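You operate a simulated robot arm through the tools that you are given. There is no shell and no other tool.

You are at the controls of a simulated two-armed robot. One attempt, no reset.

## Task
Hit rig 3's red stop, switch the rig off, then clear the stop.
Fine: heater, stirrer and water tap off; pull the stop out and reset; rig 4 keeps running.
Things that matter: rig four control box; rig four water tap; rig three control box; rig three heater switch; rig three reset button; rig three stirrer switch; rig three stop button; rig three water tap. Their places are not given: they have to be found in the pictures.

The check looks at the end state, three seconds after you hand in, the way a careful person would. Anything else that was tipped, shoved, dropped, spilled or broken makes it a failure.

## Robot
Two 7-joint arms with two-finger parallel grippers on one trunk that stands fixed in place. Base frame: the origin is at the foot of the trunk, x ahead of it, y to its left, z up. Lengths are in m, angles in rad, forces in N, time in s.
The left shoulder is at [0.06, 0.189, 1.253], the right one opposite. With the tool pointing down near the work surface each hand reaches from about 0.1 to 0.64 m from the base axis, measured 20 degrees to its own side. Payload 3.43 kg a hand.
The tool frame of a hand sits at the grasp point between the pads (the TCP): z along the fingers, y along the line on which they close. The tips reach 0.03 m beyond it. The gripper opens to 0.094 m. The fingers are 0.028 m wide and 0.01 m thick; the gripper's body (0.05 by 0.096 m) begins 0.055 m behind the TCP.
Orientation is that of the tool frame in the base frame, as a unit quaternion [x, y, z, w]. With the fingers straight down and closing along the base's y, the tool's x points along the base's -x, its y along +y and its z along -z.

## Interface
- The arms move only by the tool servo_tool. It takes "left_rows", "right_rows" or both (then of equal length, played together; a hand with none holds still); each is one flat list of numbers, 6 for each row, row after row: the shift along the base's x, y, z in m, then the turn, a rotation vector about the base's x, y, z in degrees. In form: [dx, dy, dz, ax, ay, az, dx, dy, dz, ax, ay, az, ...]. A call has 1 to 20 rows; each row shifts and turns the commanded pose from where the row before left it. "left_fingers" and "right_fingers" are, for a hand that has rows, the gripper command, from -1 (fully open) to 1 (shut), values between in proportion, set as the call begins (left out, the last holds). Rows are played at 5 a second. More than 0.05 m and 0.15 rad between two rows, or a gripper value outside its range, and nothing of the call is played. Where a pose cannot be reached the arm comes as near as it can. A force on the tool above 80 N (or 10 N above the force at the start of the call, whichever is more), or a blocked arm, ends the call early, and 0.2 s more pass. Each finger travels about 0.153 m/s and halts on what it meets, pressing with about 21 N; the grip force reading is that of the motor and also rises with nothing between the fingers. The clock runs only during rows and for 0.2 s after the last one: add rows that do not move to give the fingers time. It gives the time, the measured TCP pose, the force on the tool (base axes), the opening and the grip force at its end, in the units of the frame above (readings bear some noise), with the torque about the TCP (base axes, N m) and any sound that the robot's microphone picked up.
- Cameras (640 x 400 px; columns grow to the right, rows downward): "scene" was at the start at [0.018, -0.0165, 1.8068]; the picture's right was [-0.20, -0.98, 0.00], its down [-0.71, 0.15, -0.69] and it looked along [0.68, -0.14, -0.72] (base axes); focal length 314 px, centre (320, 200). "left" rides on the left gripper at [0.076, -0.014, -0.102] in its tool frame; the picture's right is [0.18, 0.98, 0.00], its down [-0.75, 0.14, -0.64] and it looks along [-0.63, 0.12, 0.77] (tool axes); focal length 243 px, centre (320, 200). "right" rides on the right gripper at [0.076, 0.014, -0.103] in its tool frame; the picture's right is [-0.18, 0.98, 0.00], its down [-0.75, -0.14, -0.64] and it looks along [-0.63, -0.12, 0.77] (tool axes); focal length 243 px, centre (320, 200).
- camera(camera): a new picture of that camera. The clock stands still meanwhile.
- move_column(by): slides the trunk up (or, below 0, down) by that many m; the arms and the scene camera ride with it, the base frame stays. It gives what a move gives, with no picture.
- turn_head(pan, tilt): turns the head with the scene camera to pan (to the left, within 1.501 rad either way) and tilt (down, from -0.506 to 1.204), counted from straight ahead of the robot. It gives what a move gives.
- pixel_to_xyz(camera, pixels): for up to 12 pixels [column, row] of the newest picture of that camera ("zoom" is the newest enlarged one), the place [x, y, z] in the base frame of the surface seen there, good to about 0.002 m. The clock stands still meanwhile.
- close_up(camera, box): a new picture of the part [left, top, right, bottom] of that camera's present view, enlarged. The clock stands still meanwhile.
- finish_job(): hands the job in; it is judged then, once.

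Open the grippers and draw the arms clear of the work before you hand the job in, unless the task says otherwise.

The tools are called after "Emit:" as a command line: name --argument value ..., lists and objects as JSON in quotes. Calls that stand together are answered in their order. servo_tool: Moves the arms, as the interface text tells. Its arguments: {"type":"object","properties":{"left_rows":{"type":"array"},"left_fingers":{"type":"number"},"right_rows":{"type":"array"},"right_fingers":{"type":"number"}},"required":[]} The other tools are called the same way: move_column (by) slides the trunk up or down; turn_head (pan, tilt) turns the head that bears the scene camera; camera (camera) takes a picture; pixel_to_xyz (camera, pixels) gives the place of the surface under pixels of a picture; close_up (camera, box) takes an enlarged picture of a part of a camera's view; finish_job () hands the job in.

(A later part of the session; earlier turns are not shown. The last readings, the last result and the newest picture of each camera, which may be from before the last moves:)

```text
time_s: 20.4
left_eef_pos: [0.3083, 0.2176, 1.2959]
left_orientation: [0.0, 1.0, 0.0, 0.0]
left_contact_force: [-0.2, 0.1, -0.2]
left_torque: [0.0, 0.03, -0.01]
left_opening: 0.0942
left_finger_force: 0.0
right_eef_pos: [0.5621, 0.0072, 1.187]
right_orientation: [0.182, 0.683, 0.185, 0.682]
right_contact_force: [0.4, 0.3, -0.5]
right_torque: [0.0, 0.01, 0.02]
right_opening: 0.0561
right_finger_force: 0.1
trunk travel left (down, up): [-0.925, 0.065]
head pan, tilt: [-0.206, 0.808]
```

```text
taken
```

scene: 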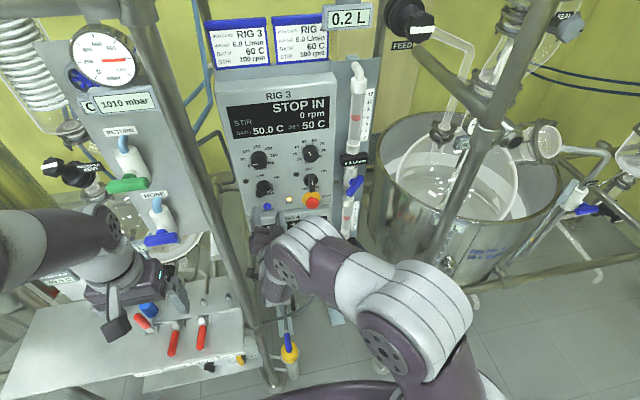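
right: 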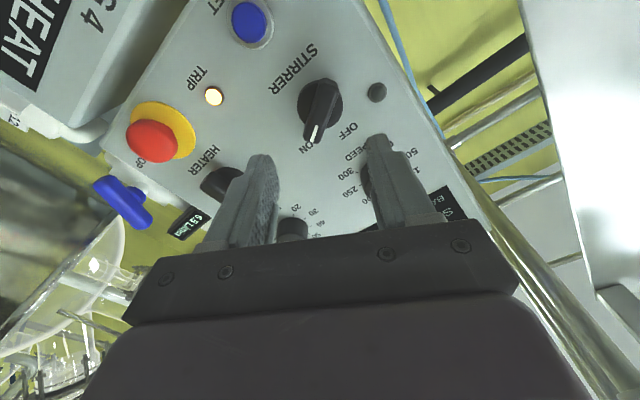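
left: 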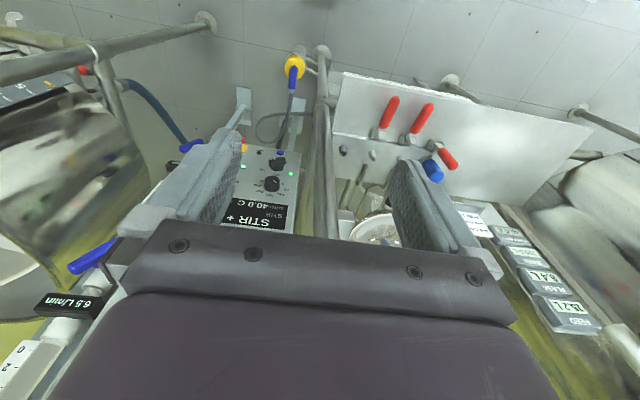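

The hand is in front of the stirrer; I check the clearance between the wrist's left side and the left post before advancing, and measure the stirrer bar.

Emit:
close_up --camera "scene" --box '[210, 190, 310, 290]'

Emit:
pixel_to_xyz --camera "zoom" --pixels '[[170, 200], [180, 260], [220, 240], [215, 320], [280, 330], [200, 170], [225, 150], [290, 220], [330, 330], [370, 360], [240, 180], [205, 225]]'

Emit:
close_up --camera "right" --box '[240, 40, 440, 165]'

Emit:
pixel_to_xyz --camera "zoom" --pixels '[[265, 145], [250, 200], [235, 270], [225, 300], [300, 150], [200, 200], [320, 220], [435, 165], [270, 125], [215, 310]]'

```text
4.00 times, centred on (260, 240) of scene
```

zoom: 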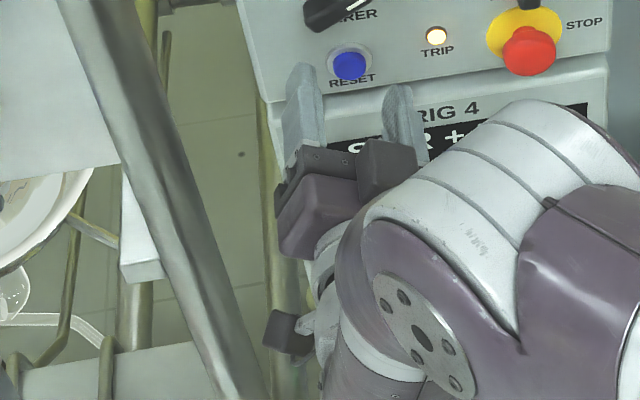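

```text
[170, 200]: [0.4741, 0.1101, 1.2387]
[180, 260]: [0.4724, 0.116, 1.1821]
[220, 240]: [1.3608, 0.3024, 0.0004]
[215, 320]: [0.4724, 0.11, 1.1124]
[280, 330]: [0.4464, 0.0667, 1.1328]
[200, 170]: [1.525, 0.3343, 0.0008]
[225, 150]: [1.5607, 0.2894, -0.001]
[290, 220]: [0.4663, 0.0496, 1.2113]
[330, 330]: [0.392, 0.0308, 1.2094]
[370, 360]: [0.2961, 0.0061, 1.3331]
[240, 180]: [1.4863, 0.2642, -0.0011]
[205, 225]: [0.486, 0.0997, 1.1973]
```

```text
3.20 times, centred on (340, 102) of right
```

zoom: 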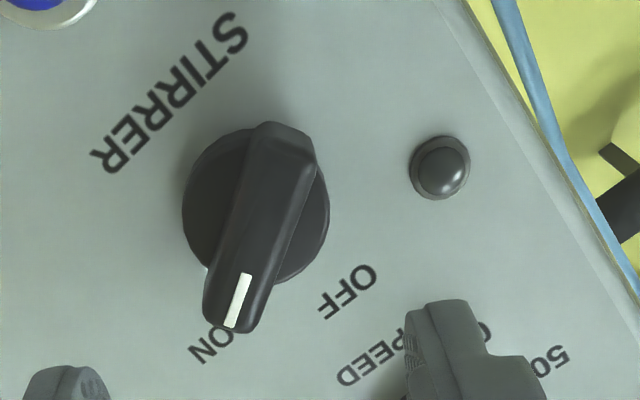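

```text
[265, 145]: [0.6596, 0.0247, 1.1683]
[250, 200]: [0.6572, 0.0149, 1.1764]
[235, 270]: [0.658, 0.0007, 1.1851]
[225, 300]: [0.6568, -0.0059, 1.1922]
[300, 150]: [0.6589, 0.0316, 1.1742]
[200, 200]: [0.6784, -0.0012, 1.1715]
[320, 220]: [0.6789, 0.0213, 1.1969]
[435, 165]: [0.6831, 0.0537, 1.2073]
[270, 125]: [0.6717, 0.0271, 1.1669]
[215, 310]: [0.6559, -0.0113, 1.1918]
```

The wrist camera housing edge is at y≈0.07 against the post at y≈0.10, enough clearance. I advance 8 cm with the fingers straddling the stirrer bar.

Emit:
servo_tool --right_rows '[0.015, 0.0005, 0, 0, 0, 0, 0.015, 0, 0, 0, 0, 0, 0.015, 0, 0, 0, 0, 0, 0.015, 0, 0, 0, 0, 0, 0.01, 0, 0, 0, 0, 0, 0.01, 0, 0, 0, 0, 0, 0, 0, 0, 0, 0, 0]'

Emit:
camera --camera "right"

Emit:
close_up --camera "scene" --box '[210, 150, 330, 270]'

```text
time_s: 22.0
left_eef_pos: [0.3104, 0.2186, 1.2964]
left_orientation: [0.0, 1.0, 0.001, 0.001]
left_contact_force: [0.0, 0.0, -0.4]
left_torque: [-0.03, 0.01, 0.02]
left_opening: 0.0941
left_finger_force: 0.1
right_eef_pos: [0.6435, 0.0074, 1.1875]
right_orientation: [0.183, 0.684, 0.183, 0.682]
right_contact_force: [1.0, 0.5, 0.7]
right_torque: [0.03, 0.0, 0.0]
right_opening: 0.0563
right_finger_force: 0.0
trunk travel left (down, up): [-0.925, 0.065]
head pan, tilt: [-0.206, 0.808]
```

```text
taken
```

right: 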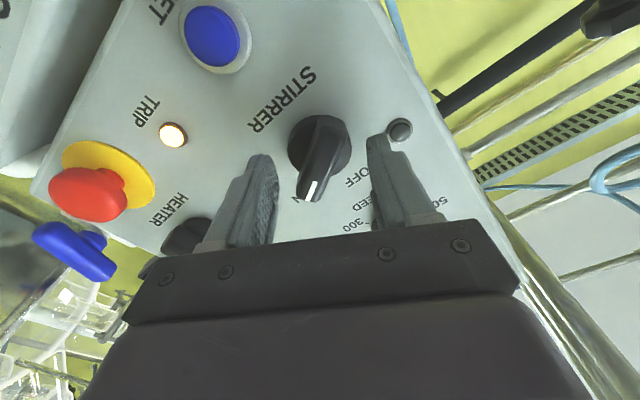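

```text
3.33 times, centred on (270, 210) of scene
```

zoom: 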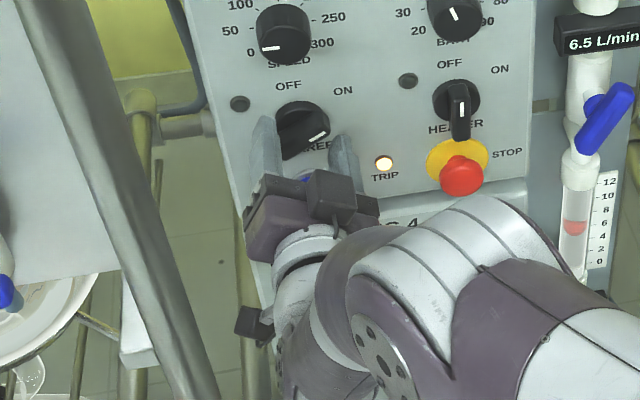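

Fingers straddle the stirrer bar without contact (forces ~1 N). I close, which should also start turning the bar counter-clockwise toward the finger line.

Emit:
servo_tool --right_rows '[0, 0, 0, 0, 0, 0, 0, 0, 0, 0, 0, 0, 0, 0, 0, 0, 0, 0]' --right_fingers 1

Emit:
camera --camera "right"

```text
time_s: 22.8
left_eef_pos: [0.3102, 0.2181, 1.2954]
left_orientation: [0.0, 1.0, 0.0, 0.0]
left_contact_force: [-0.5, 0.6, -0.3]
left_torque: [0.02, -0.03, 0.0]
left_opening: 0.0942
left_finger_force: 0.1
right_eef_pos: [0.6415, 0.0075, 1.188]
right_orientation: [0.183, 0.684, 0.183, 0.682]
right_contact_force: [-0.1, -0.8, -0.6]
right_torque: [-0.02, 0.07, 0.05]
right_opening: 0.0168
right_finger_force: 44.6
trunk travel left (down, up): [-0.925, 0.065]
head pan, tilt: [-0.206, 0.808]
```

```text
taken
```

right: 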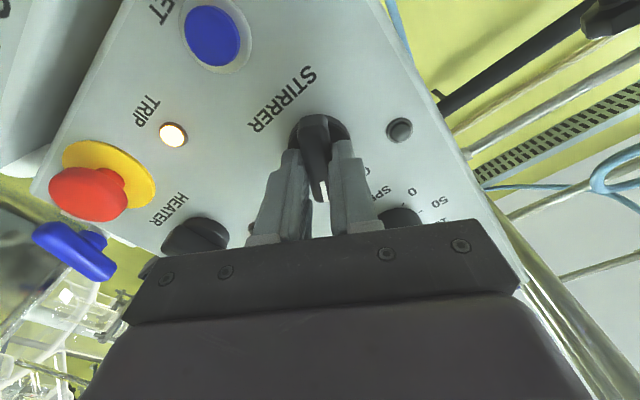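

The grip closed to 0.017 and swung the bar into line with the fingers (now 30°). I roll −30° to bring it upright to OFF.

Emit:
servo_tool --right_rows '[0, 0, 0, -6, 0, 0, 0, 0, 0, -6, 0, 0, 0, 0, 0, -6, 0, 0, 0, 0, 0, -6, 0, 0, 0, 0, 0, -6, 0, 0, 0, 0, 0, 0, 0, 0]'

Emit:
close_up --camera "scene" --box '[210, 80, 390, 215]'

Emit:
camera --camera "right"

```text
time_s: 24.2
left_eef_pos: [0.3084, 0.2196, 1.2959]
left_orientation: [0.0, 1.0, 0.001, 0.001]
left_contact_force: [0.3, -0.1, -0.4]
left_torque: [-0.01, -0.04, -0.01]
left_opening: 0.0939
left_finger_force: 0.0
right_eef_pos: [0.6415, 0.0087, 1.1868]
right_orientation: [0.0, 0.708, -0.001, 0.706]
right_contact_force: [-5.2, -0.6, -4.8]
right_torque: [0.14, -0.39, 0.03]
right_opening: 0.0169
right_finger_force: 44.8
trunk travel left (down, up): [-0.925, 0.065]
head pan, tilt: [-0.206, 0.808]
```

```text
2.96 times, centred on (300, 148) of scene
```

zoom: 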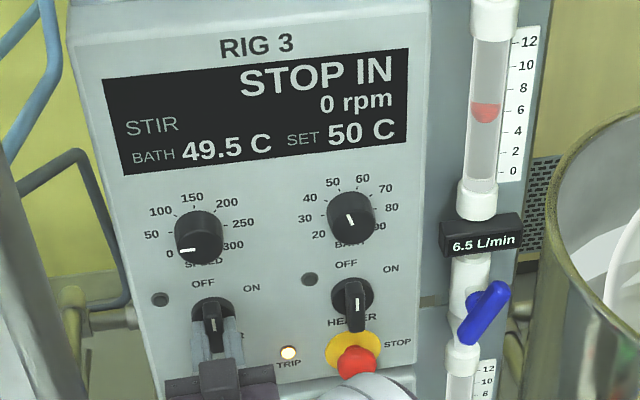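

```text
taken
```

right: 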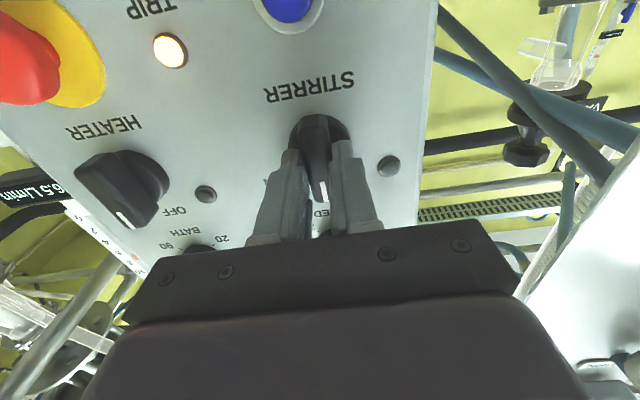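

Both switches are now upright at OFF. I open the fingers and back straight out from the stirrer.

Emit:
servo_tool --right_rows '[0, 0, 0, 0, 0, 0, 0, 0, 0, 0, 0, 0, -0.01, 0, 0, 0, 0, 0, -0.02, 0, 0, 0, 0, 0, -0.02, 0, 0, 0, 0, 0, -0.02, 0, 0, 0, 0, 0, -0.01, 0, 0, 0, 0, 0]' --right_fingers -0.06

Emit:
close_up --camera "scene" --box '[210, 80, 390, 215]'

```text
time_s: 25.8
left_eef_pos: [0.3105, 0.219, 1.2964]
left_orientation: [0.0, 1.0, 0.0, 0.0]
left_contact_force: [0.4, -0.4, -0.2]
left_torque: [0.03, -0.03, 0.03]
left_opening: 0.0939
left_finger_force: 0.1
right_eef_pos: [0.5627, 0.0075, 1.1866]
right_orientation: [-0.001, 0.707, 0.0, 0.707]
right_contact_force: [-0.6, 0.1, 0.5]
right_torque: [-0.01, 0.01, 0.04]
right_opening: 0.0496
right_finger_force: 0.1
trunk travel left (down, up): [-0.925, 0.065]
head pan, tilt: [-0.206, 0.808]
```

```text
2.96 times, centred on (300, 148) of scene
```

zoom: 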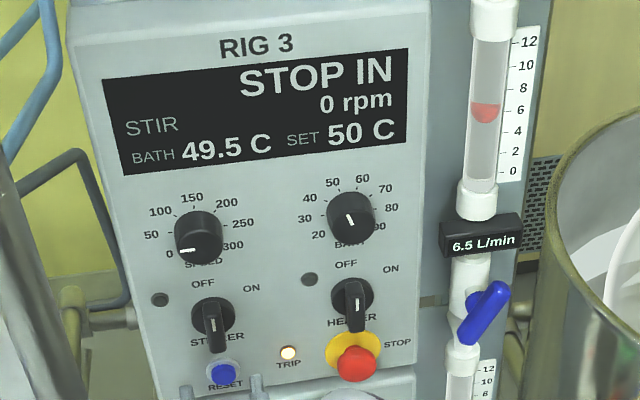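

Both switches read OFF. Next the water tap: I carry the hand right at safe depth to in front of the tap (y −0.272, z 1.127), rolling +30° to match the lever's lean.

Emit:
servo_tool --right_rows '[0, -0.02, -0.004, 0, 0, 0, 0, -0.02, -0.004, 0, 0, 0, 0, -0.02, -0.004, 0, 0, 0, 0, -0.02, -0.004, 0, 0, 0, 0, -0.02, -0.004, 0, 0, 0, 0, -0.02, -0.004, 0, 0, 0, 0, -0.02, -0.004, 0, 0, 0, 0, -0.02, -0.004, 0, 0, 0, 0, -0.02, -0.004, 0, 0, 0, 0, -0.02, -0.004, 6, 0, 0, 0, -0.02, -0.004, 6, 0, 0, 0, -0.02, -0.004, 6, 0, 0, 0, -0.02, -0.006, 6, 0, 0, 0, -0.0195, -0.006, 6, 0, 0, 0, 0, 0, 0, 0, 0]' --right_fingers -0.2

Emit:
camera --camera "right"

Emit:
camera --camera "scene"

```text
time_s: 29.0
left_eef_pos: [0.3097, 0.2197, 1.2954]
left_orientation: [0.0, 1.0, 0.0, 0.0]
left_contact_force: [-0.9, -0.1, 0.3]
left_torque: [0.03, 0.03, 0.0]
left_opening: 0.0945
left_finger_force: 0.1
right_eef_pos: [0.5618, -0.2718, 1.1265]
right_orientation: [0.183, 0.684, 0.183, 0.682]
right_contact_force: [-0.1, 0.4, 0.0]
right_torque: [-0.01, 0.03, -0.01]
right_opening: 0.0564
right_finger_force: 0.1
trunk travel left (down, up): [-0.925, 0.065]
head pan, tilt: [-0.206, 0.808]
```

```text
taken
```

right: 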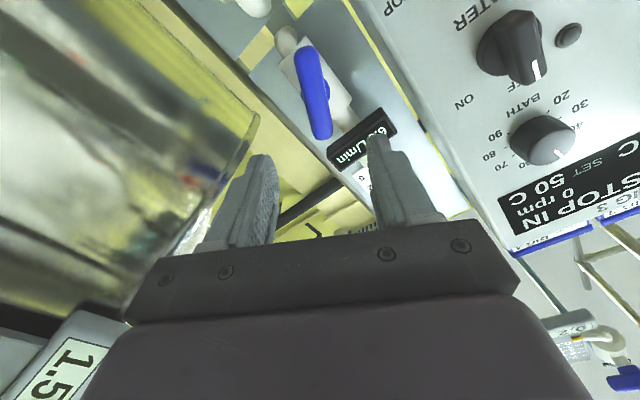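

```text
taken
```

scene: 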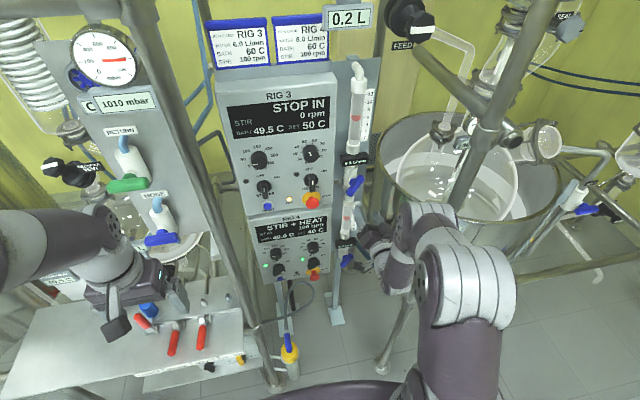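

The lever shows at (315,90) in the right picture and a steel vessel stands to its right. I measure the lever, pivot and vessel edge.

Emit:
close_up --camera "right" --box '[220, 10, 420, 200]'

Emit:
pixel_to_xyz --camera "right" --pixels '[[308, 55], [315, 90], [322, 130], [298, 60], [330, 90], [305, 95], [340, 95], [240, 140], [200, 100], [130, 150], [375, 135], [285, 40]]'

Emit:
close_up --camera "scene" --box '[325, 140, 445, 270]'

Emit:
pixel_to_xyz --camera "scene" --pixels '[[382, 170], [378, 195], [385, 215], [400, 130], [355, 186], [348, 196], [360, 178], [358, 205], [370, 215], [390, 240], [377, 232], [430, 200]]'

```text
2.11 times, centred on (320, 105) of right
```

zoom: 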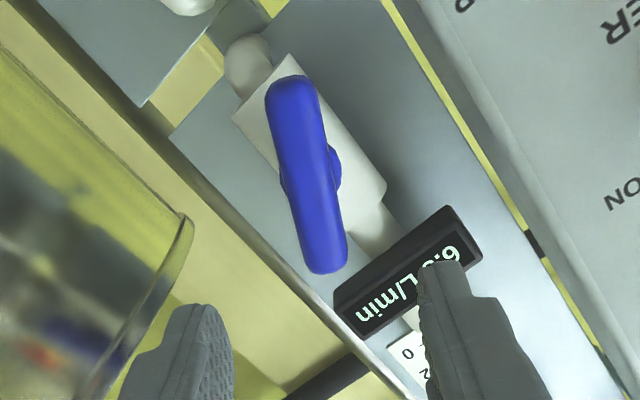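

```text
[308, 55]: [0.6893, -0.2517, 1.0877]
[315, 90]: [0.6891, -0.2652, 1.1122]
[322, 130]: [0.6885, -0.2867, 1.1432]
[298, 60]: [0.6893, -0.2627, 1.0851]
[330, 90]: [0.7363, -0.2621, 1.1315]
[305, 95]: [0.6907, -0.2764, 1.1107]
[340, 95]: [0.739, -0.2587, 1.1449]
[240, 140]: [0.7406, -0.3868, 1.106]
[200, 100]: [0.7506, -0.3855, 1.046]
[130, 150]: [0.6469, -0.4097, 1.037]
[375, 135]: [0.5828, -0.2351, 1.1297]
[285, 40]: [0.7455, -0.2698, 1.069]
```

```text
3.08 times, centred on (385, 205) of scene
```

zoom: 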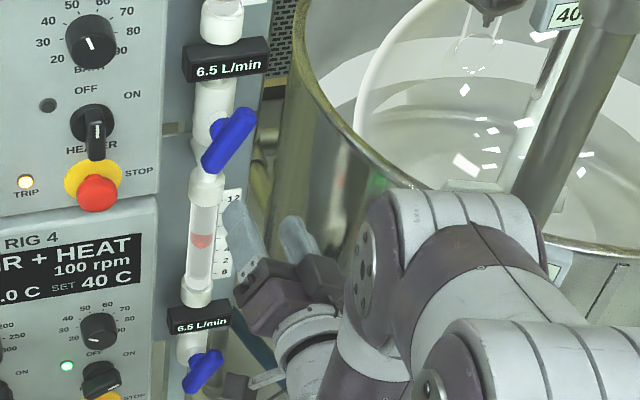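

```text
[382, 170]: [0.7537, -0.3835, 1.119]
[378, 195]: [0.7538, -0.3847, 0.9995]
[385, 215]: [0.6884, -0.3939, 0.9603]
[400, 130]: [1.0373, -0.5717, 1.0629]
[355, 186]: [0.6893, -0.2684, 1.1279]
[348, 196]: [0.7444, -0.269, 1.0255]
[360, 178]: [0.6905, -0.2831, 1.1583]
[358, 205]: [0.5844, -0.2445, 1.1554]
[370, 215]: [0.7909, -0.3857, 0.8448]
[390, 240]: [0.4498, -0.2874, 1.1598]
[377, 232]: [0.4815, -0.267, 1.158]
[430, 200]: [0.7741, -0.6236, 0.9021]
```

The lever pivot is about (y −0.2695, z 1.1235), lever depth x 0.689–0.705, pipe behind at 0.735. I check the distance of the right forearm from the right post before advancing.

Emit:
pixel_to_xyz --camera "scene" --pixels '[[440, 208], [450, 215], [453, 228], [470, 235], [500, 245], [508, 260], [495, 320], [480, 245], [410, 210], [400, 260], [455, 205], [475, 160]]'

Emit:
turn_head --pan -0.45 --tilt 0.9

Emit:
camera --camera "scene"

```text
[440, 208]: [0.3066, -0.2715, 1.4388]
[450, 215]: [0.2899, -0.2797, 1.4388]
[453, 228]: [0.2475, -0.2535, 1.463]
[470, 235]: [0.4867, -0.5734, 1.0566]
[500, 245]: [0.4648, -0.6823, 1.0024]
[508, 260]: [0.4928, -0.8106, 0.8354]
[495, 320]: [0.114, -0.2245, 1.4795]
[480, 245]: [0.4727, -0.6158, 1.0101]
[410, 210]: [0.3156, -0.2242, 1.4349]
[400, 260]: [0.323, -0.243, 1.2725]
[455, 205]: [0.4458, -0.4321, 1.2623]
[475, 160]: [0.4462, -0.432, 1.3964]
```

```text
time_s: 29.8
left_eef_pos: [0.3104, 0.22, 1.2944]
left_orientation: [0.0, 1.0, 0.0, 0.0]
left_contact_force: [-0.8, -0.2, -0.5]
left_torque: [-0.01, 0.0, -0.03]
left_opening: 0.0939
left_finger_force: 0.1
right_eef_pos: [0.5614, -0.2709, 1.1264]
right_orientation: [0.184, 0.684, 0.183, 0.682]
right_contact_force: [0.1, 0.3, -0.2]
right_torque: [0.01, 0.0, 0.02]
right_opening: 0.0566
right_finger_force: 0.0
trunk travel left (down, up): [-0.925, 0.065]
head pan, tilt: [-0.45, 0.901]
```

```text
taken
```

scene: 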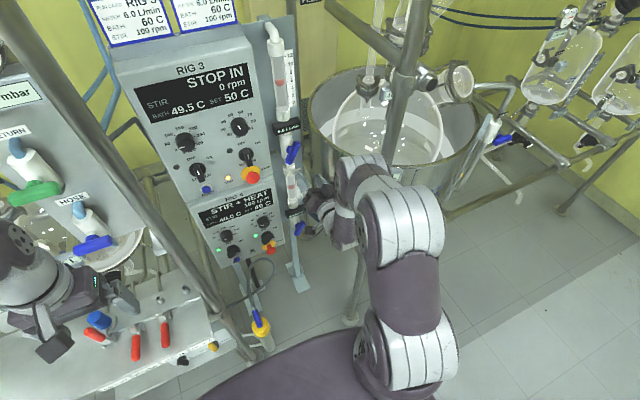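

The forearm's right side is near y −0.33 against the post edge at −0.41, so there is room. I advance so the fingers straddle the tap lever, tips to x≈0.71.

Emit:
servo_tool --right_rows '[0.02, 0.002, -0.003, 0, 0, 0, 0.02, 0, 0, 0, 0, 0, 0.02, 0, 0, 0, 0, 0, 0.02, 0, 0, 0, 0, 0, 0.015, 0, 0, 0, 0, 0, 0.012, 0, 0, 0, 0, 0, 0.01, 0, 0, 0, 0, 0, 0, 0, 0, 0, 0, 0]' --right_fingers -0.2

Emit:
camera --camera "right"

Emit:
camera --camera "scene"

Emit:
close_up --camera "scene" --box '[240, 90, 380, 250]'

```text
time_s: 31.6
left_eef_pos: [0.3096, 0.2193, 1.2945]
left_orientation: [0.0, 1.0, -0.001, 0.0]
left_contact_force: [0.5, 0.3, 0.6]
left_torque: [0.0, 0.0, 0.0]
left_opening: 0.0939
left_finger_force: 0.0
right_eef_pos: [0.6784, -0.2691, 1.1239]
right_orientation: [0.183, 0.684, 0.183, 0.683]
right_contact_force: [-0.3, 0.4, -0.5]
right_torque: [0.03, -0.04, 0.0]
right_opening: 0.0565
right_finger_force: 0.1
trunk travel left (down, up): [-0.925, 0.065]
head pan, tilt: [-0.45, 0.901]
```

```text
taken
```

right: 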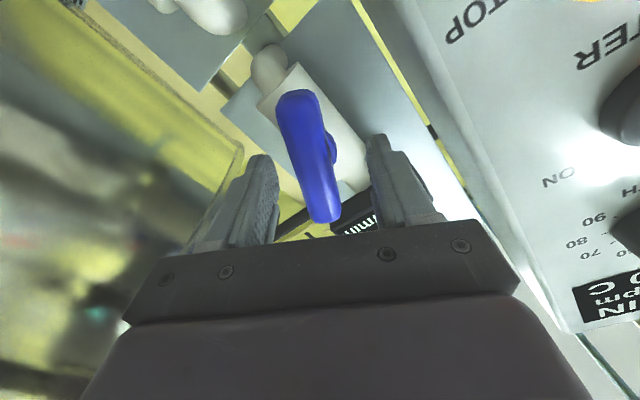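

```text
taken
```

scene: 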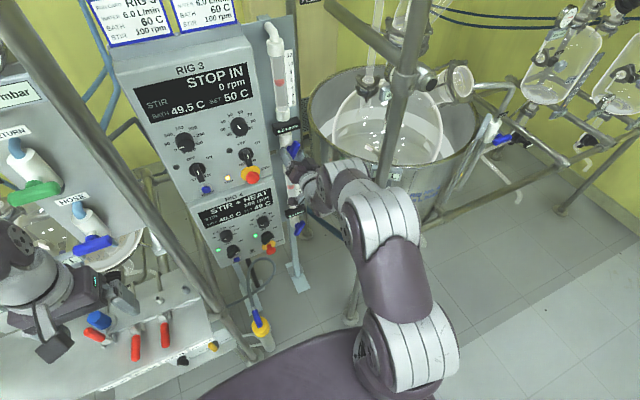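

```text
2.50 times, centred on (310, 170) of scene
```

zoom: 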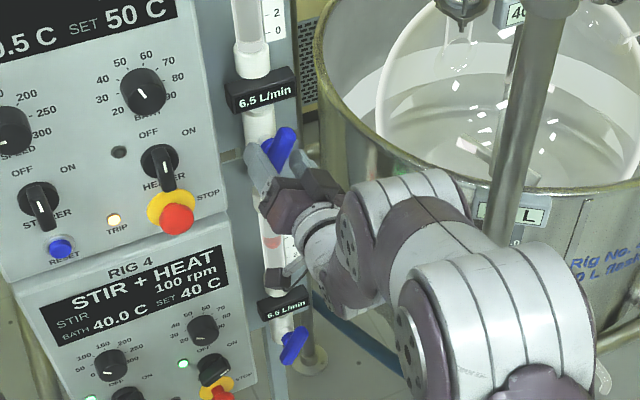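

The lever sits between the fingers at (312,155) and the 6.5 L/min read-out is visible in the scene at (265,97 zoom). I close on the lever.

Emit:
servo_tool --right_rows '[0, 0, 0, 0, 0, 0, 0, 0, 0, 0, 0, 0, 0, 0, 0, 0, 0, 0]' --right_fingers 1

Emit:
camera --camera "right"

Emit:
close_up --camera "scene" --box '[260, 100, 330, 180]'

```text
time_s: 32.4
left_eef_pos: [0.3104, 0.217, 1.2958]
left_orientation: [-0.001, 1.0, 0.001, 0.0]
left_contact_force: [0.2, 0.2, 0.8]
left_torque: [0.03, -0.05, 0.0]
left_opening: 0.0939
left_finger_force: 0.1
right_eef_pos: [0.6795, -0.2729, 1.1214]
right_orientation: [0.185, 0.684, 0.183, 0.681]
right_contact_force: [-4.0, -9.5, -9.4]
right_torque: [-0.04, -0.75, -0.49]
right_opening: 0.0217
right_finger_force: 45.6
trunk travel left (down, up): [-0.925, 0.065]
head pan, tilt: [-0.45, 0.901]
```

```text
taken
```

right: 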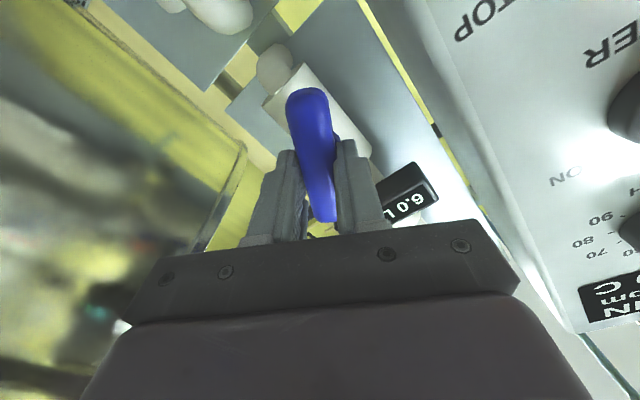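

```text
5.00 times, centred on (295, 140) of scene
```

zoom: 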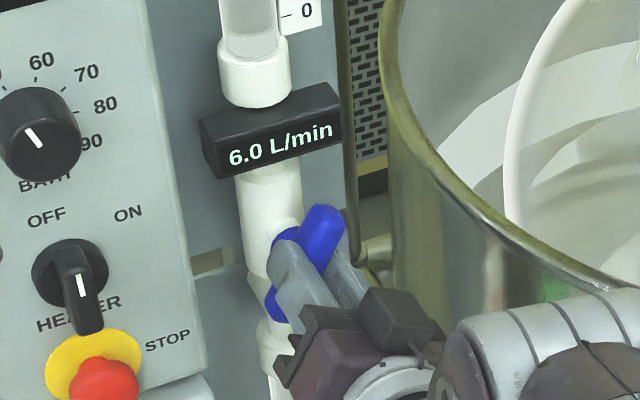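

Closing nudged the lever clockwise to 30° and flow fell from 6.5 to 6.0, so clockwise toward horizontal closes it. The side force (~9 N) shows the pivot is slightly right/below, so I shift the command to the measured spot and turn +30° first.

Emit:
servo_tool --right_rows '[0, -0.004, -0.0025, 0, 0, 0, 0, 0, 0, 7.5, 0, 0, 0, 0, 0, 7.5, 0, 0, 0, 0, 0, 7.5, 0, 0, 0, 0, 0, 7.5, 0, 0, 0, 0, 0, 0, 0, 0]'

Emit:
close_up --camera "scene" --box '[260, 100, 330, 180]'

Emit:
camera --camera "right"

```text
time_s: 33.8
left_eef_pos: [0.3108, 0.2191, 1.2955]
left_orientation: [0.0, 1.0, 0.0, -0.001]
left_contact_force: [0.4, -0.1, 0.6]
left_torque: [0.01, 0.0, 0.0]
left_opening: 0.0939
left_finger_force: 0.0
right_eef_pos: [0.6784, -0.2723, 1.1211]
right_orientation: [0.353, 0.613, 0.355, 0.612]
right_contact_force: [-6.2, 2.0, -6.7]
right_torque: [-0.01, -0.08, 0.31]
right_opening: 0.0218
right_finger_force: 45.2
trunk travel left (down, up): [-0.925, 0.065]
head pan, tilt: [-0.45, 0.901]
```

```text
5.00 times, centred on (295, 140) of scene
```

zoom: 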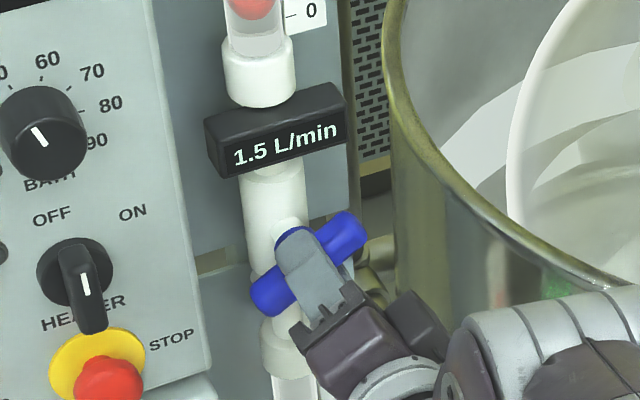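

```text
taken
```

right: 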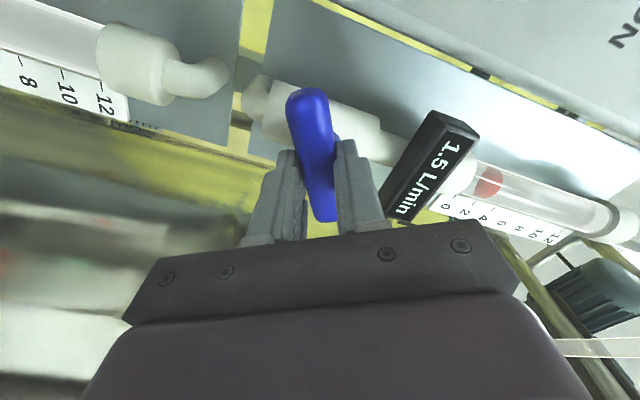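

Flow is down to 1.5 L/min at 60°. I continue the remaining +30° to horizontal.

Emit:
servo_tool --right_rows '[0, 0, 0, 7.5, 0, 0, 0, 0, 0, 7.5, 0, 0, 0, 0, 0, 7.5, 0, 0, 0, 0, 0, 7.5, 0, 0, 0, 0, 0, 0, 0, 0, 0, 0, 0, 0, 0, 0]'

Emit:
close_up --camera "scene" --box '[260, 100, 330, 180]'

Emit:
camera --camera "right"

```text
time_s: 35.2
left_eef_pos: [0.3093, 0.2188, 1.2966]
left_orientation: [0.001, 1.0, 0.0, 0.001]
left_contact_force: [-0.9, 1.0, 0.1]
left_torque: [0.02, -0.03, -0.01]
left_opening: 0.094
left_finger_force: 0.1
right_eef_pos: [0.6791, -0.274, 1.1196]
right_orientation: [0.5, 0.502, 0.5, 0.499]
right_contact_force: [-9.6, 1.9, -14.3]
right_torque: [-0.05, -0.13, 1.1]
right_opening: 0.0217
right_finger_force: 44.7
trunk travel left (down, up): [-0.925, 0.065]
head pan, tilt: [-0.45, 0.901]
```

```text
5.00 times, centred on (295, 140) of scene
```

zoom: 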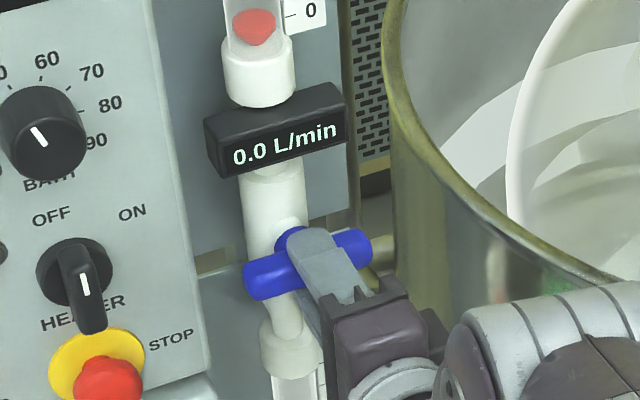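

```text
taken
```

right: 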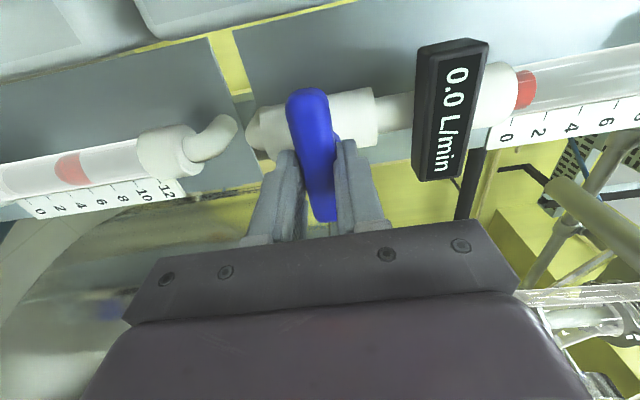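

Flow reads 0.0 L/min with the lever horizontal, and rig 4's meter still shows flow. I release and back straight out.

Emit:
servo_tool --right_rows '[0, 0, 0, 0, 0, 0, 0, 0, 0, 0, 0, 0, -0.01, 0, 0, 0, 0, 0, -0.015, 0, 0, 0, 0, 0, -0.02, 0, 0, 0, 0, 0, -0.02, 0, 0, 0, 0, 0, -0.02, 0, 0, 0, 0, 0, -0.02, 0, 0, 0, 0, 0, -0.015, 0, 0, 0, 0, 0]' --right_fingers -0.2

Emit:
close_up --camera "scene" --box '[180, 60, 340, 180]'

Emit:
camera --camera "scene"

```text
time_s: 37.2
left_eef_pos: [0.3092, 0.2182, 1.2953]
left_orientation: [-0.001, 1.0, 0.0, 0.001]
left_contact_force: [-0.2, -0.1, -1.2]
left_torque: [0.01, -0.02, -0.01]
left_opening: 0.0939
left_finger_force: 0.0
right_eef_pos: [0.5585, -0.2739, 1.1208]
right_orientation: [0.5, 0.501, 0.5, 0.499]
right_contact_force: [-0.3, -0.4, 0.3]
right_torque: [0.0, 0.01, 0.02]
right_opening: 0.0563
right_finger_force: 0.0
trunk travel left (down, up): [-0.925, 0.065]
head pan, tilt: [-0.45, 0.901]
```

```text
3.33 times, centred on (260, 120) of scene
```

zoom: 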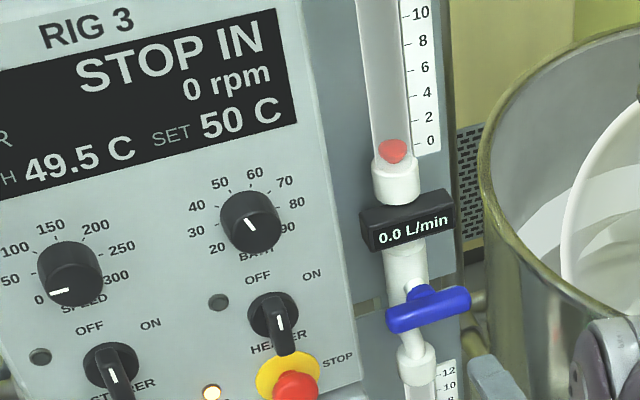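

```text
taken
```

scene: 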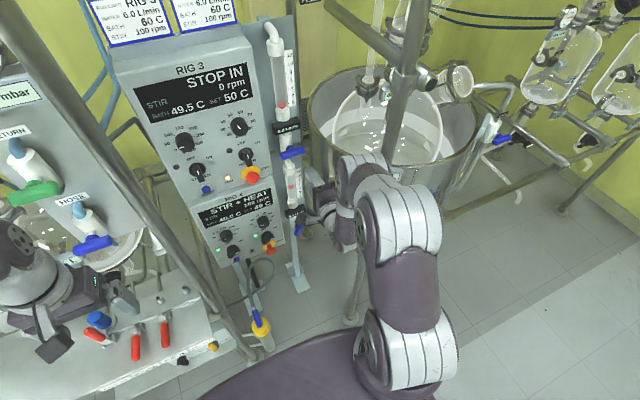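

Tap is closed and rig 3 shows 0 rpm. Now I return the hand to level roll and move it in front of the stop with fingers open ~6.5 cm.

Emit:
servo_tool --right_rows '[0, 0.012, -0.001, -7.5, 0, 0, 0, 0.012, -0.001, -7.5, 0, 0, 0, 0.012, -0.001, -7.5, 0, 0, 0, 0.012, -0.001, -7.5, 0, 0, 0, 0.012, -0.001, -7.5, 0, 0, 0, 0.012, -0.001, -7.5, 0, 0, 0, 0.012, -0.001, -7.5, 0, 0, 0, 0.012, -0.001, -7.5, 0, 0, 0, 0.012, -0.001, -7.5, 0, 0, 0, 0.012, -0.001, -7.5, 0, 0, 0, 0.012, -0.002, -7.5, 0, 0, 0, 0.014, -0.002, -7.5, 0, 0, 0, 0, 0, 0, 0, 0]' --right_fingers -0.4

Emit:
camera --camera "right"

Emit:
close_up --camera "scene" --box '[190, 130, 290, 200]'

```text
time_s: 40.0
left_eef_pos: [0.3108, 0.2183, 1.2955]
left_orientation: [0.0, 1.0, 0.0, 0.001]
left_contact_force: [-0.4, -0.2, 0.5]
left_torque: [0.01, 0.03, -0.02]
left_opening: 0.0937
left_finger_force: 0.0
right_eef_pos: [0.5593, -0.1282, 1.1076]
right_orientation: [-0.001, 0.708, -0.001, 0.706]
right_contact_force: [-0.6, 0.4, 0.3]
right_torque: [0.02, 0.03, -0.05]
right_opening: 0.0657
right_finger_force: 0.1
trunk travel left (down, up): [-0.925, 0.065]
head pan, tilt: [-0.45, 0.901]
```

```text
taken
```

right: 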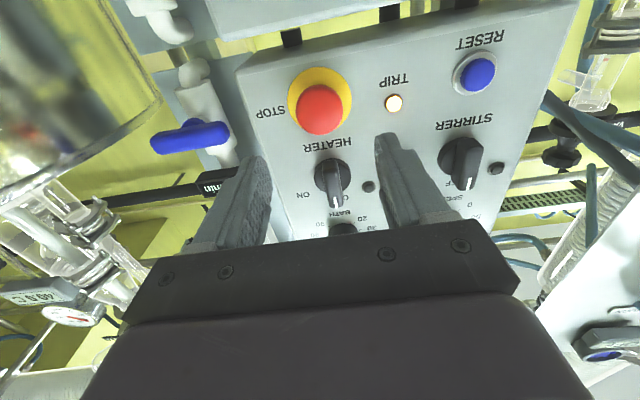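

```text
5.71 times, centred on (240, 165) of scene
```

zoom: 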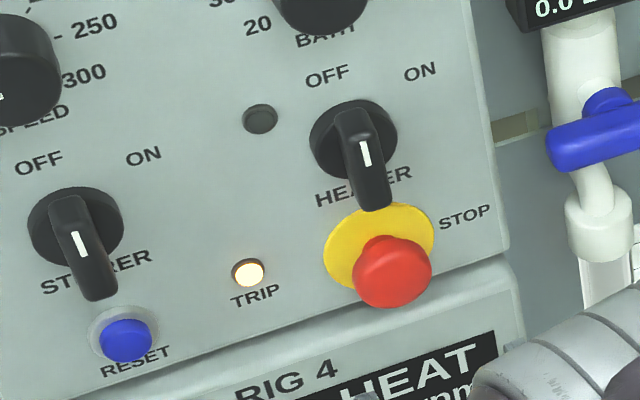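

Emit:
pixel_to_xyz --camera "zoom" --pixels '[[392, 280], [360, 280], [425, 270], [392, 300], [385, 240], [360, 245], [330, 240], [430, 235], [410, 245], [375, 245], [126, 340], [105, 345]]'

Emit:
close_up --camera "right" --box '[260, 50, 420, 150]'

Emit:
pixel_to_xyz --camera "zoom" --pixels '[[240, 240], [165, 230], [320, 220], [235, 145], [240, 290], [200, 150], [290, 150], [150, 200], [340, 150], [250, 170]]'

```text
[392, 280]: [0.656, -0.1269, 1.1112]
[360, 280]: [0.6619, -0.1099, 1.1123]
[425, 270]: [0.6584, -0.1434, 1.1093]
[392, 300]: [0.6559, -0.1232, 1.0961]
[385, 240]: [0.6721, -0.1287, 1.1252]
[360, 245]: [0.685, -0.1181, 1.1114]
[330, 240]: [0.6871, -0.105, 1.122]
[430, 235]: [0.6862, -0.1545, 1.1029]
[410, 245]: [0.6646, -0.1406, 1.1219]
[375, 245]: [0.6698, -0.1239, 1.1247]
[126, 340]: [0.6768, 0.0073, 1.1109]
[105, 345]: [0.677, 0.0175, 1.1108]
```

```text
4.00 times, centred on (340, 100) of right
```

zoom: 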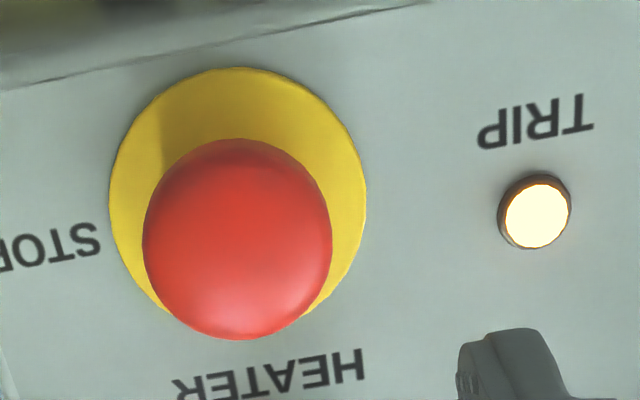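

```text
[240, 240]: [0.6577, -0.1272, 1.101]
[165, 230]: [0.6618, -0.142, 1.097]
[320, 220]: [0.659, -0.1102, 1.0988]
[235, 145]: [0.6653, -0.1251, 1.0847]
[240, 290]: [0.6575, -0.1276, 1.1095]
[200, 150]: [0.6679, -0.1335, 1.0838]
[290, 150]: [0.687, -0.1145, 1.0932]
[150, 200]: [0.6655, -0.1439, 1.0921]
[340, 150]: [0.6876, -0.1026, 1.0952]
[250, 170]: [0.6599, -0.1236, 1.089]
```

The pressed head spans x 0.656–0.672 with the ring at 0.686, centre y −0.1275, z ≈1.106, diameter ~39 mm. I advance with open fingers so the tips sit at x≈0.680, around the head.

Emit:
servo_tool --right_rows '[0.02, 0.0005, -0.001, 0, 0, 0, 0.02, 0, 0, 0, 0, 0, 0.02, 0, 0, 0, 0, 0, 0.015, 0, 0, 0, 0, 0, 0.01, 0, 0, 0, 0, 0, 0.006, 0, 0, 0, 0, 0, 0, 0, 0, 0, 0, 0]' --right_fingers -0.4

Emit:
camera --camera "right"

Emit:
close_up --camera "scene" --box '[190, 130, 290, 200]'

```text
time_s: 41.6
left_eef_pos: [0.3111, 0.2198, 1.2952]
left_orientation: [0.0, 1.0, -0.001, 0.0]
left_contact_force: [-0.1, 0.0, 0.2]
left_torque: [-0.01, -0.01, 0.0]
left_opening: 0.094
left_finger_force: 0.1
right_eef_pos: [0.6504, -0.1276, 1.1062]
right_orientation: [0.0, 0.708, -0.001, 0.706]
right_contact_force: [-0.1, -1.4, -0.7]
right_torque: [-0.01, -0.03, -0.03]
right_opening: 0.0657
right_finger_force: 0.0
trunk travel left (down, up): [-0.925, 0.065]
head pan, tilt: [-0.45, 0.901]
```

```text
taken
```

right: 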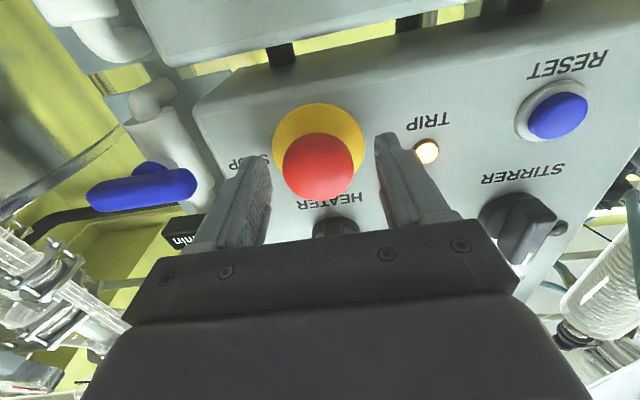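

```text
5.71 times, centred on (240, 165) of scene
```

zoom: 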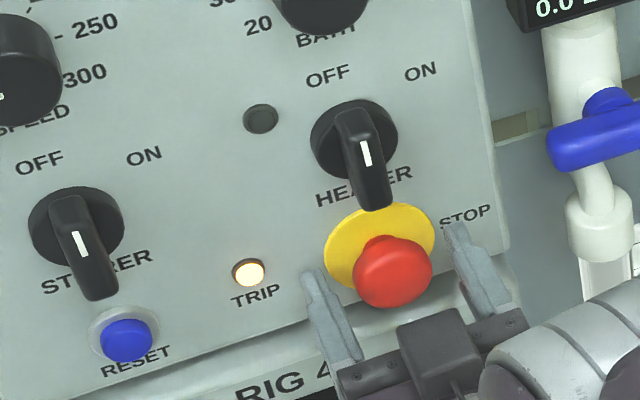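

The fingers straddle the red head on both sides. I close the grip.

Emit:
servo_tool --right_rows '[0, 0, 0, 0, 0, 0, 0, 0, 0, 0, 0, 0, 0, 0, 0, 0, 0, 0]' --right_fingers 1

Emit:
close_up --camera "scene" --box '[190, 130, 290, 200]'

```text
time_s: 42.4
left_eef_pos: [0.3097, 0.2178, 1.2959]
left_orientation: [0.001, 1.0, 0.0, 0.0]
left_contact_force: [0.5, -0.6, 0.5]
left_torque: [-0.03, -0.01, 0.0]
left_opening: 0.0942
left_finger_force: 0.2
right_eef_pos: [0.6498, -0.1289, 1.1056]
right_orientation: [0.0, 0.708, 0.0, 0.706]
right_contact_force: [0.7, -2.3, 0.9]
right_torque: [-0.03, 0.0, -0.12]
right_opening: 0.0397
right_finger_force: 44.8
trunk travel left (down, up): [-0.925, 0.065]
head pan, tilt: [-0.45, 0.901]
```

```text
5.71 times, centred on (240, 165) of scene
```

zoom: 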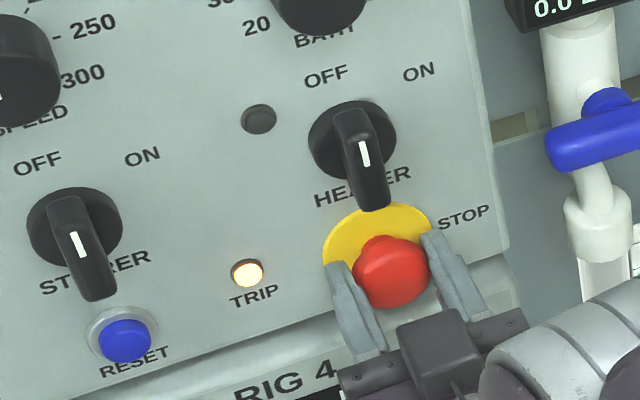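

The head is gripped at 0.040 opening. I pull back in small steps (about 1 cm total) and watch the display.

Emit:
servo_tool --right_rows '[-0.003, 0, 0, 0, 0, 0, -0.003, 0, 0, 0, 0, 0, -0.003, 0, 0, 0, 0, 0, 0, 0, 0, 0, 0, 0]'

Emit:
close_up --camera "scene" --box '[120, 50, 290, 200]'

```text
time_s: 43.4
left_eef_pos: [0.3123, 0.2168, 1.296]
left_orientation: [0.0, 1.0, 0.0, 0.0]
left_contact_force: [0.1, 0.4, -1.0]
left_torque: [0.02, -0.01, -0.01]
left_opening: 0.0938
left_finger_force: 0.0
right_eef_pos: [0.6433, -0.1282, 1.1062]
right_orientation: [0.001, 0.708, 0.0, 0.707]
right_contact_force: [10.7, -5.2, 4.1]
right_torque: [-0.03, -0.19, -0.05]
right_opening: 0.0396
right_finger_force: 45.0
trunk travel left (down, up): [-0.925, 0.065]
head pan, tilt: [-0.45, 0.901]
```

```text
2.67 times, centred on (205, 125) of scene
```

zoom: 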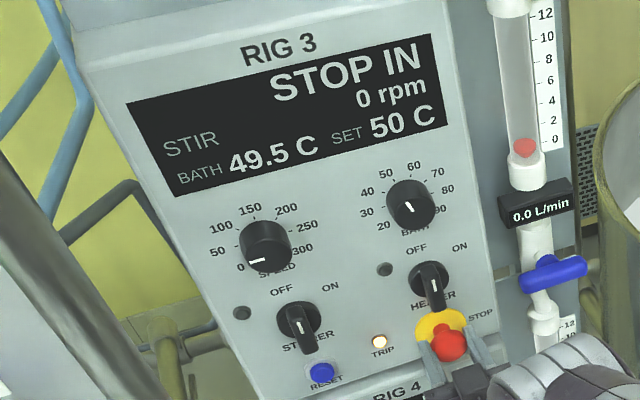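

The head came out ~6 mm with 11 N but the display still reads "STOP IN". I pull a little further.

Emit:
servo_tool --right_rows '[-0.002, 0, 0, 0, 0, 0, -0.002, 0, 0, 0, 0, 0, -0.002, 0, 0, 0, 0, 0, 0, 0, 0, 0, 0, 0]'

Emit:
close_up --camera "scene" --box '[120, 50, 290, 200]'

Emit:
close_up --camera "right" --box '[180, 60, 480, 260]'

```text
time_s: 44.4
left_eef_pos: [0.3149, 0.2176, 1.2945]
left_orientation: [0.0, 1.0, 0.001, -0.001]
left_contact_force: [-0.9, 0.0, 0.0]
left_torque: [-0.01, -0.03, -0.01]
left_opening: 0.0938
left_finger_force: 0.1
right_eef_pos: [0.6403, -0.1285, 1.1068]
right_orientation: [0.001, 0.708, 0.0, 0.707]
right_contact_force: [30.6, -7.6, 14.2]
right_torque: [-0.05, -0.34, -0.09]
right_opening: 0.0401
right_finger_force: 44.6
trunk travel left (down, up): [-0.925, 0.065]
head pan, tilt: [-0.45, 0.901]
```

```text
2.67 times, centred on (205, 125) of scene
```

zoom: 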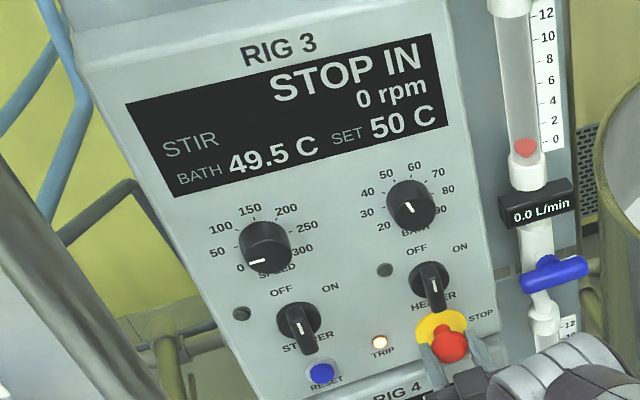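

```text
2.00 times, centred on (330, 160) of right
```

zoom: 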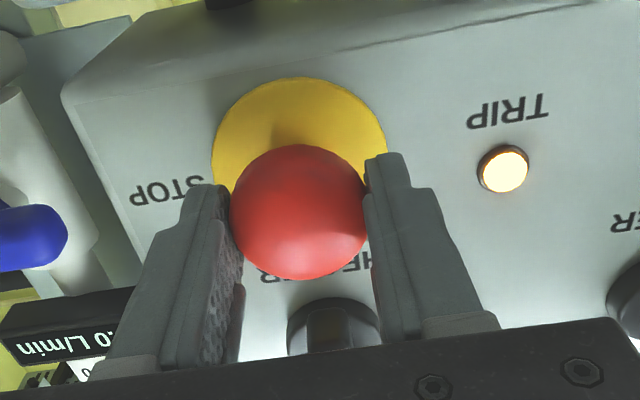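

Force rose to 31 N, so the head may be at its outer limit. I measure where the head's front is now.

Emit:
close_up --camera "scene" --box '[200, 140, 280, 200]'

Emit:
pixel_to_xyz --camera "zoom" --pixels '[[395, 295], [375, 290], [410, 285], [395, 310], [385, 270], [370, 255], [350, 240], [395, 240], [380, 250], [395, 265]]'

```text
6.67 times, centred on (240, 170) of scene
```

zoom: 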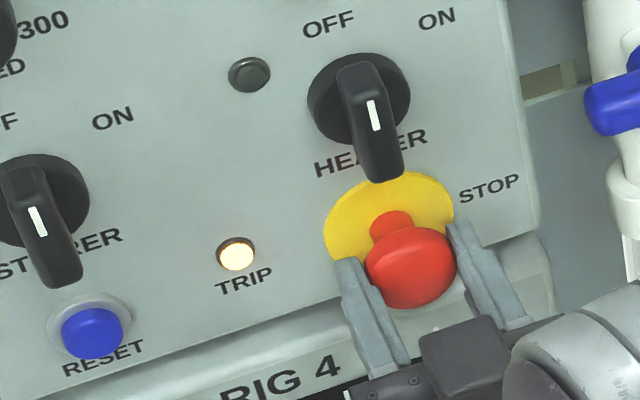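

```text
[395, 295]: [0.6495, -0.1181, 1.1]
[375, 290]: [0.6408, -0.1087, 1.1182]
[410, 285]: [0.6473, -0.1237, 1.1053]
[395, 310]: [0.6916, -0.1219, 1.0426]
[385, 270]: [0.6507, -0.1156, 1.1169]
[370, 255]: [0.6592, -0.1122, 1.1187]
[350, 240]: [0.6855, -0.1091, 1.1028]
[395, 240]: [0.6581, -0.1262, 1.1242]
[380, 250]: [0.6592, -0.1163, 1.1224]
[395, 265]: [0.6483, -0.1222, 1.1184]
```

The head front is back at x≈0.648, its original out position, but the display still shows "STOP IN". I pull slightly more and hold to see if it clicks over.

Emit:
servo_tool --right_rows '[-0.002, 0, 0, 0, 0, 0, -0.002, 0, 0, 0, 0, 0, 0, 0, 0, 0, 0, 0, 0, 0, 0, 0, 0, 0]'

Emit:
close_up --camera "scene" --box '[120, 50, 290, 200]'

```text
time_s: 45.4
left_eef_pos: [0.3151, 0.218, 1.2937]
left_orientation: [0.0, 1.0, 0.0, -0.002]
left_contact_force: [-0.1, 0.3, 0.1]
left_torque: [0.01, -0.01, -0.02]
left_opening: 0.094
left_finger_force: 0.1
right_eef_pos: [0.6367, -0.1281, 1.104]
right_orientation: [0.0, 0.709, 0.0, 0.705]
right_contact_force: [32.7, -4.8, 9.7]
right_torque: [0.02, -0.3, -0.07]
right_opening: 0.0395
right_finger_force: 44.5
trunk travel left (down, up): [-0.925, 0.065]
head pan, tilt: [-0.45, 0.901]
```

```text
2.67 times, centred on (205, 125) of scene
```

zoom: 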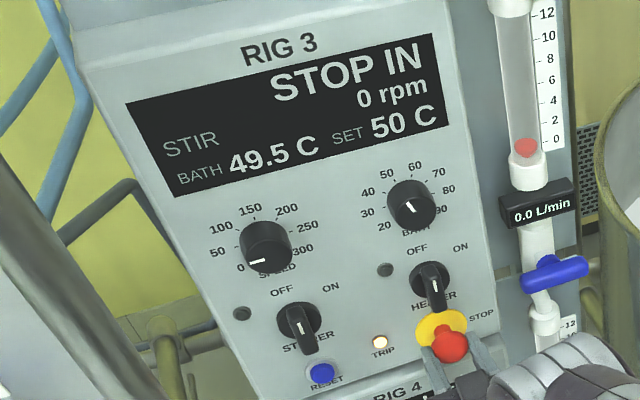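

Force is at ~33 N and the display is unchanged, perhaps the pads slipped. I look at the head closely.

Emit:
close_up --camera "scene" --box '[200, 140, 280, 200]'

Emit:
pixel_to_xyz --camera "zoom" --pixels '[[405, 270], [410, 285], [395, 260], [425, 270], [405, 245], [390, 230], [415, 255], [410, 295]]'

Emit:
close_up --camera "right" --box '[180, 60, 480, 260]'

```text
6.67 times, centred on (240, 170) of scene
```

zoom: 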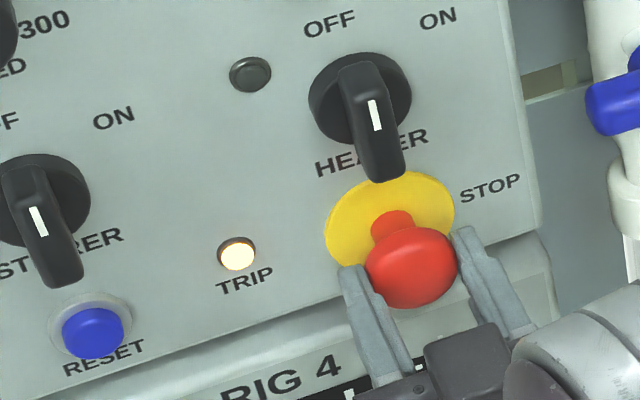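

```text
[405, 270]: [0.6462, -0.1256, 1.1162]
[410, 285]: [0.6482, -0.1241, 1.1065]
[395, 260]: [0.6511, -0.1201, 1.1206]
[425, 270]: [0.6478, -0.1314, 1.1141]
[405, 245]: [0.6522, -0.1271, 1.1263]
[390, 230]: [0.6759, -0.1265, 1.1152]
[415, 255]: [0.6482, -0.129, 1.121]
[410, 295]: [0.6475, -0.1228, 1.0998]
```

```text
2.00 times, centred on (330, 160) of right
```

zoom: 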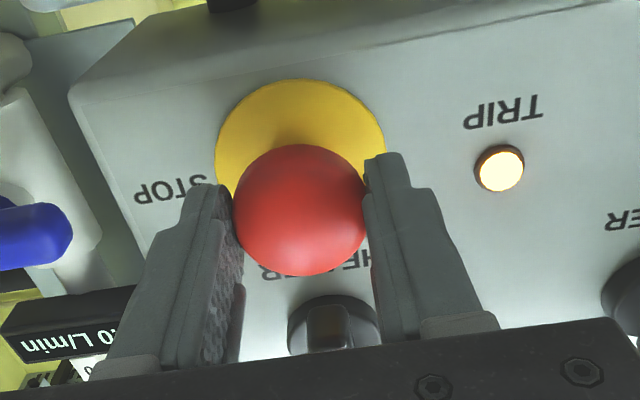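

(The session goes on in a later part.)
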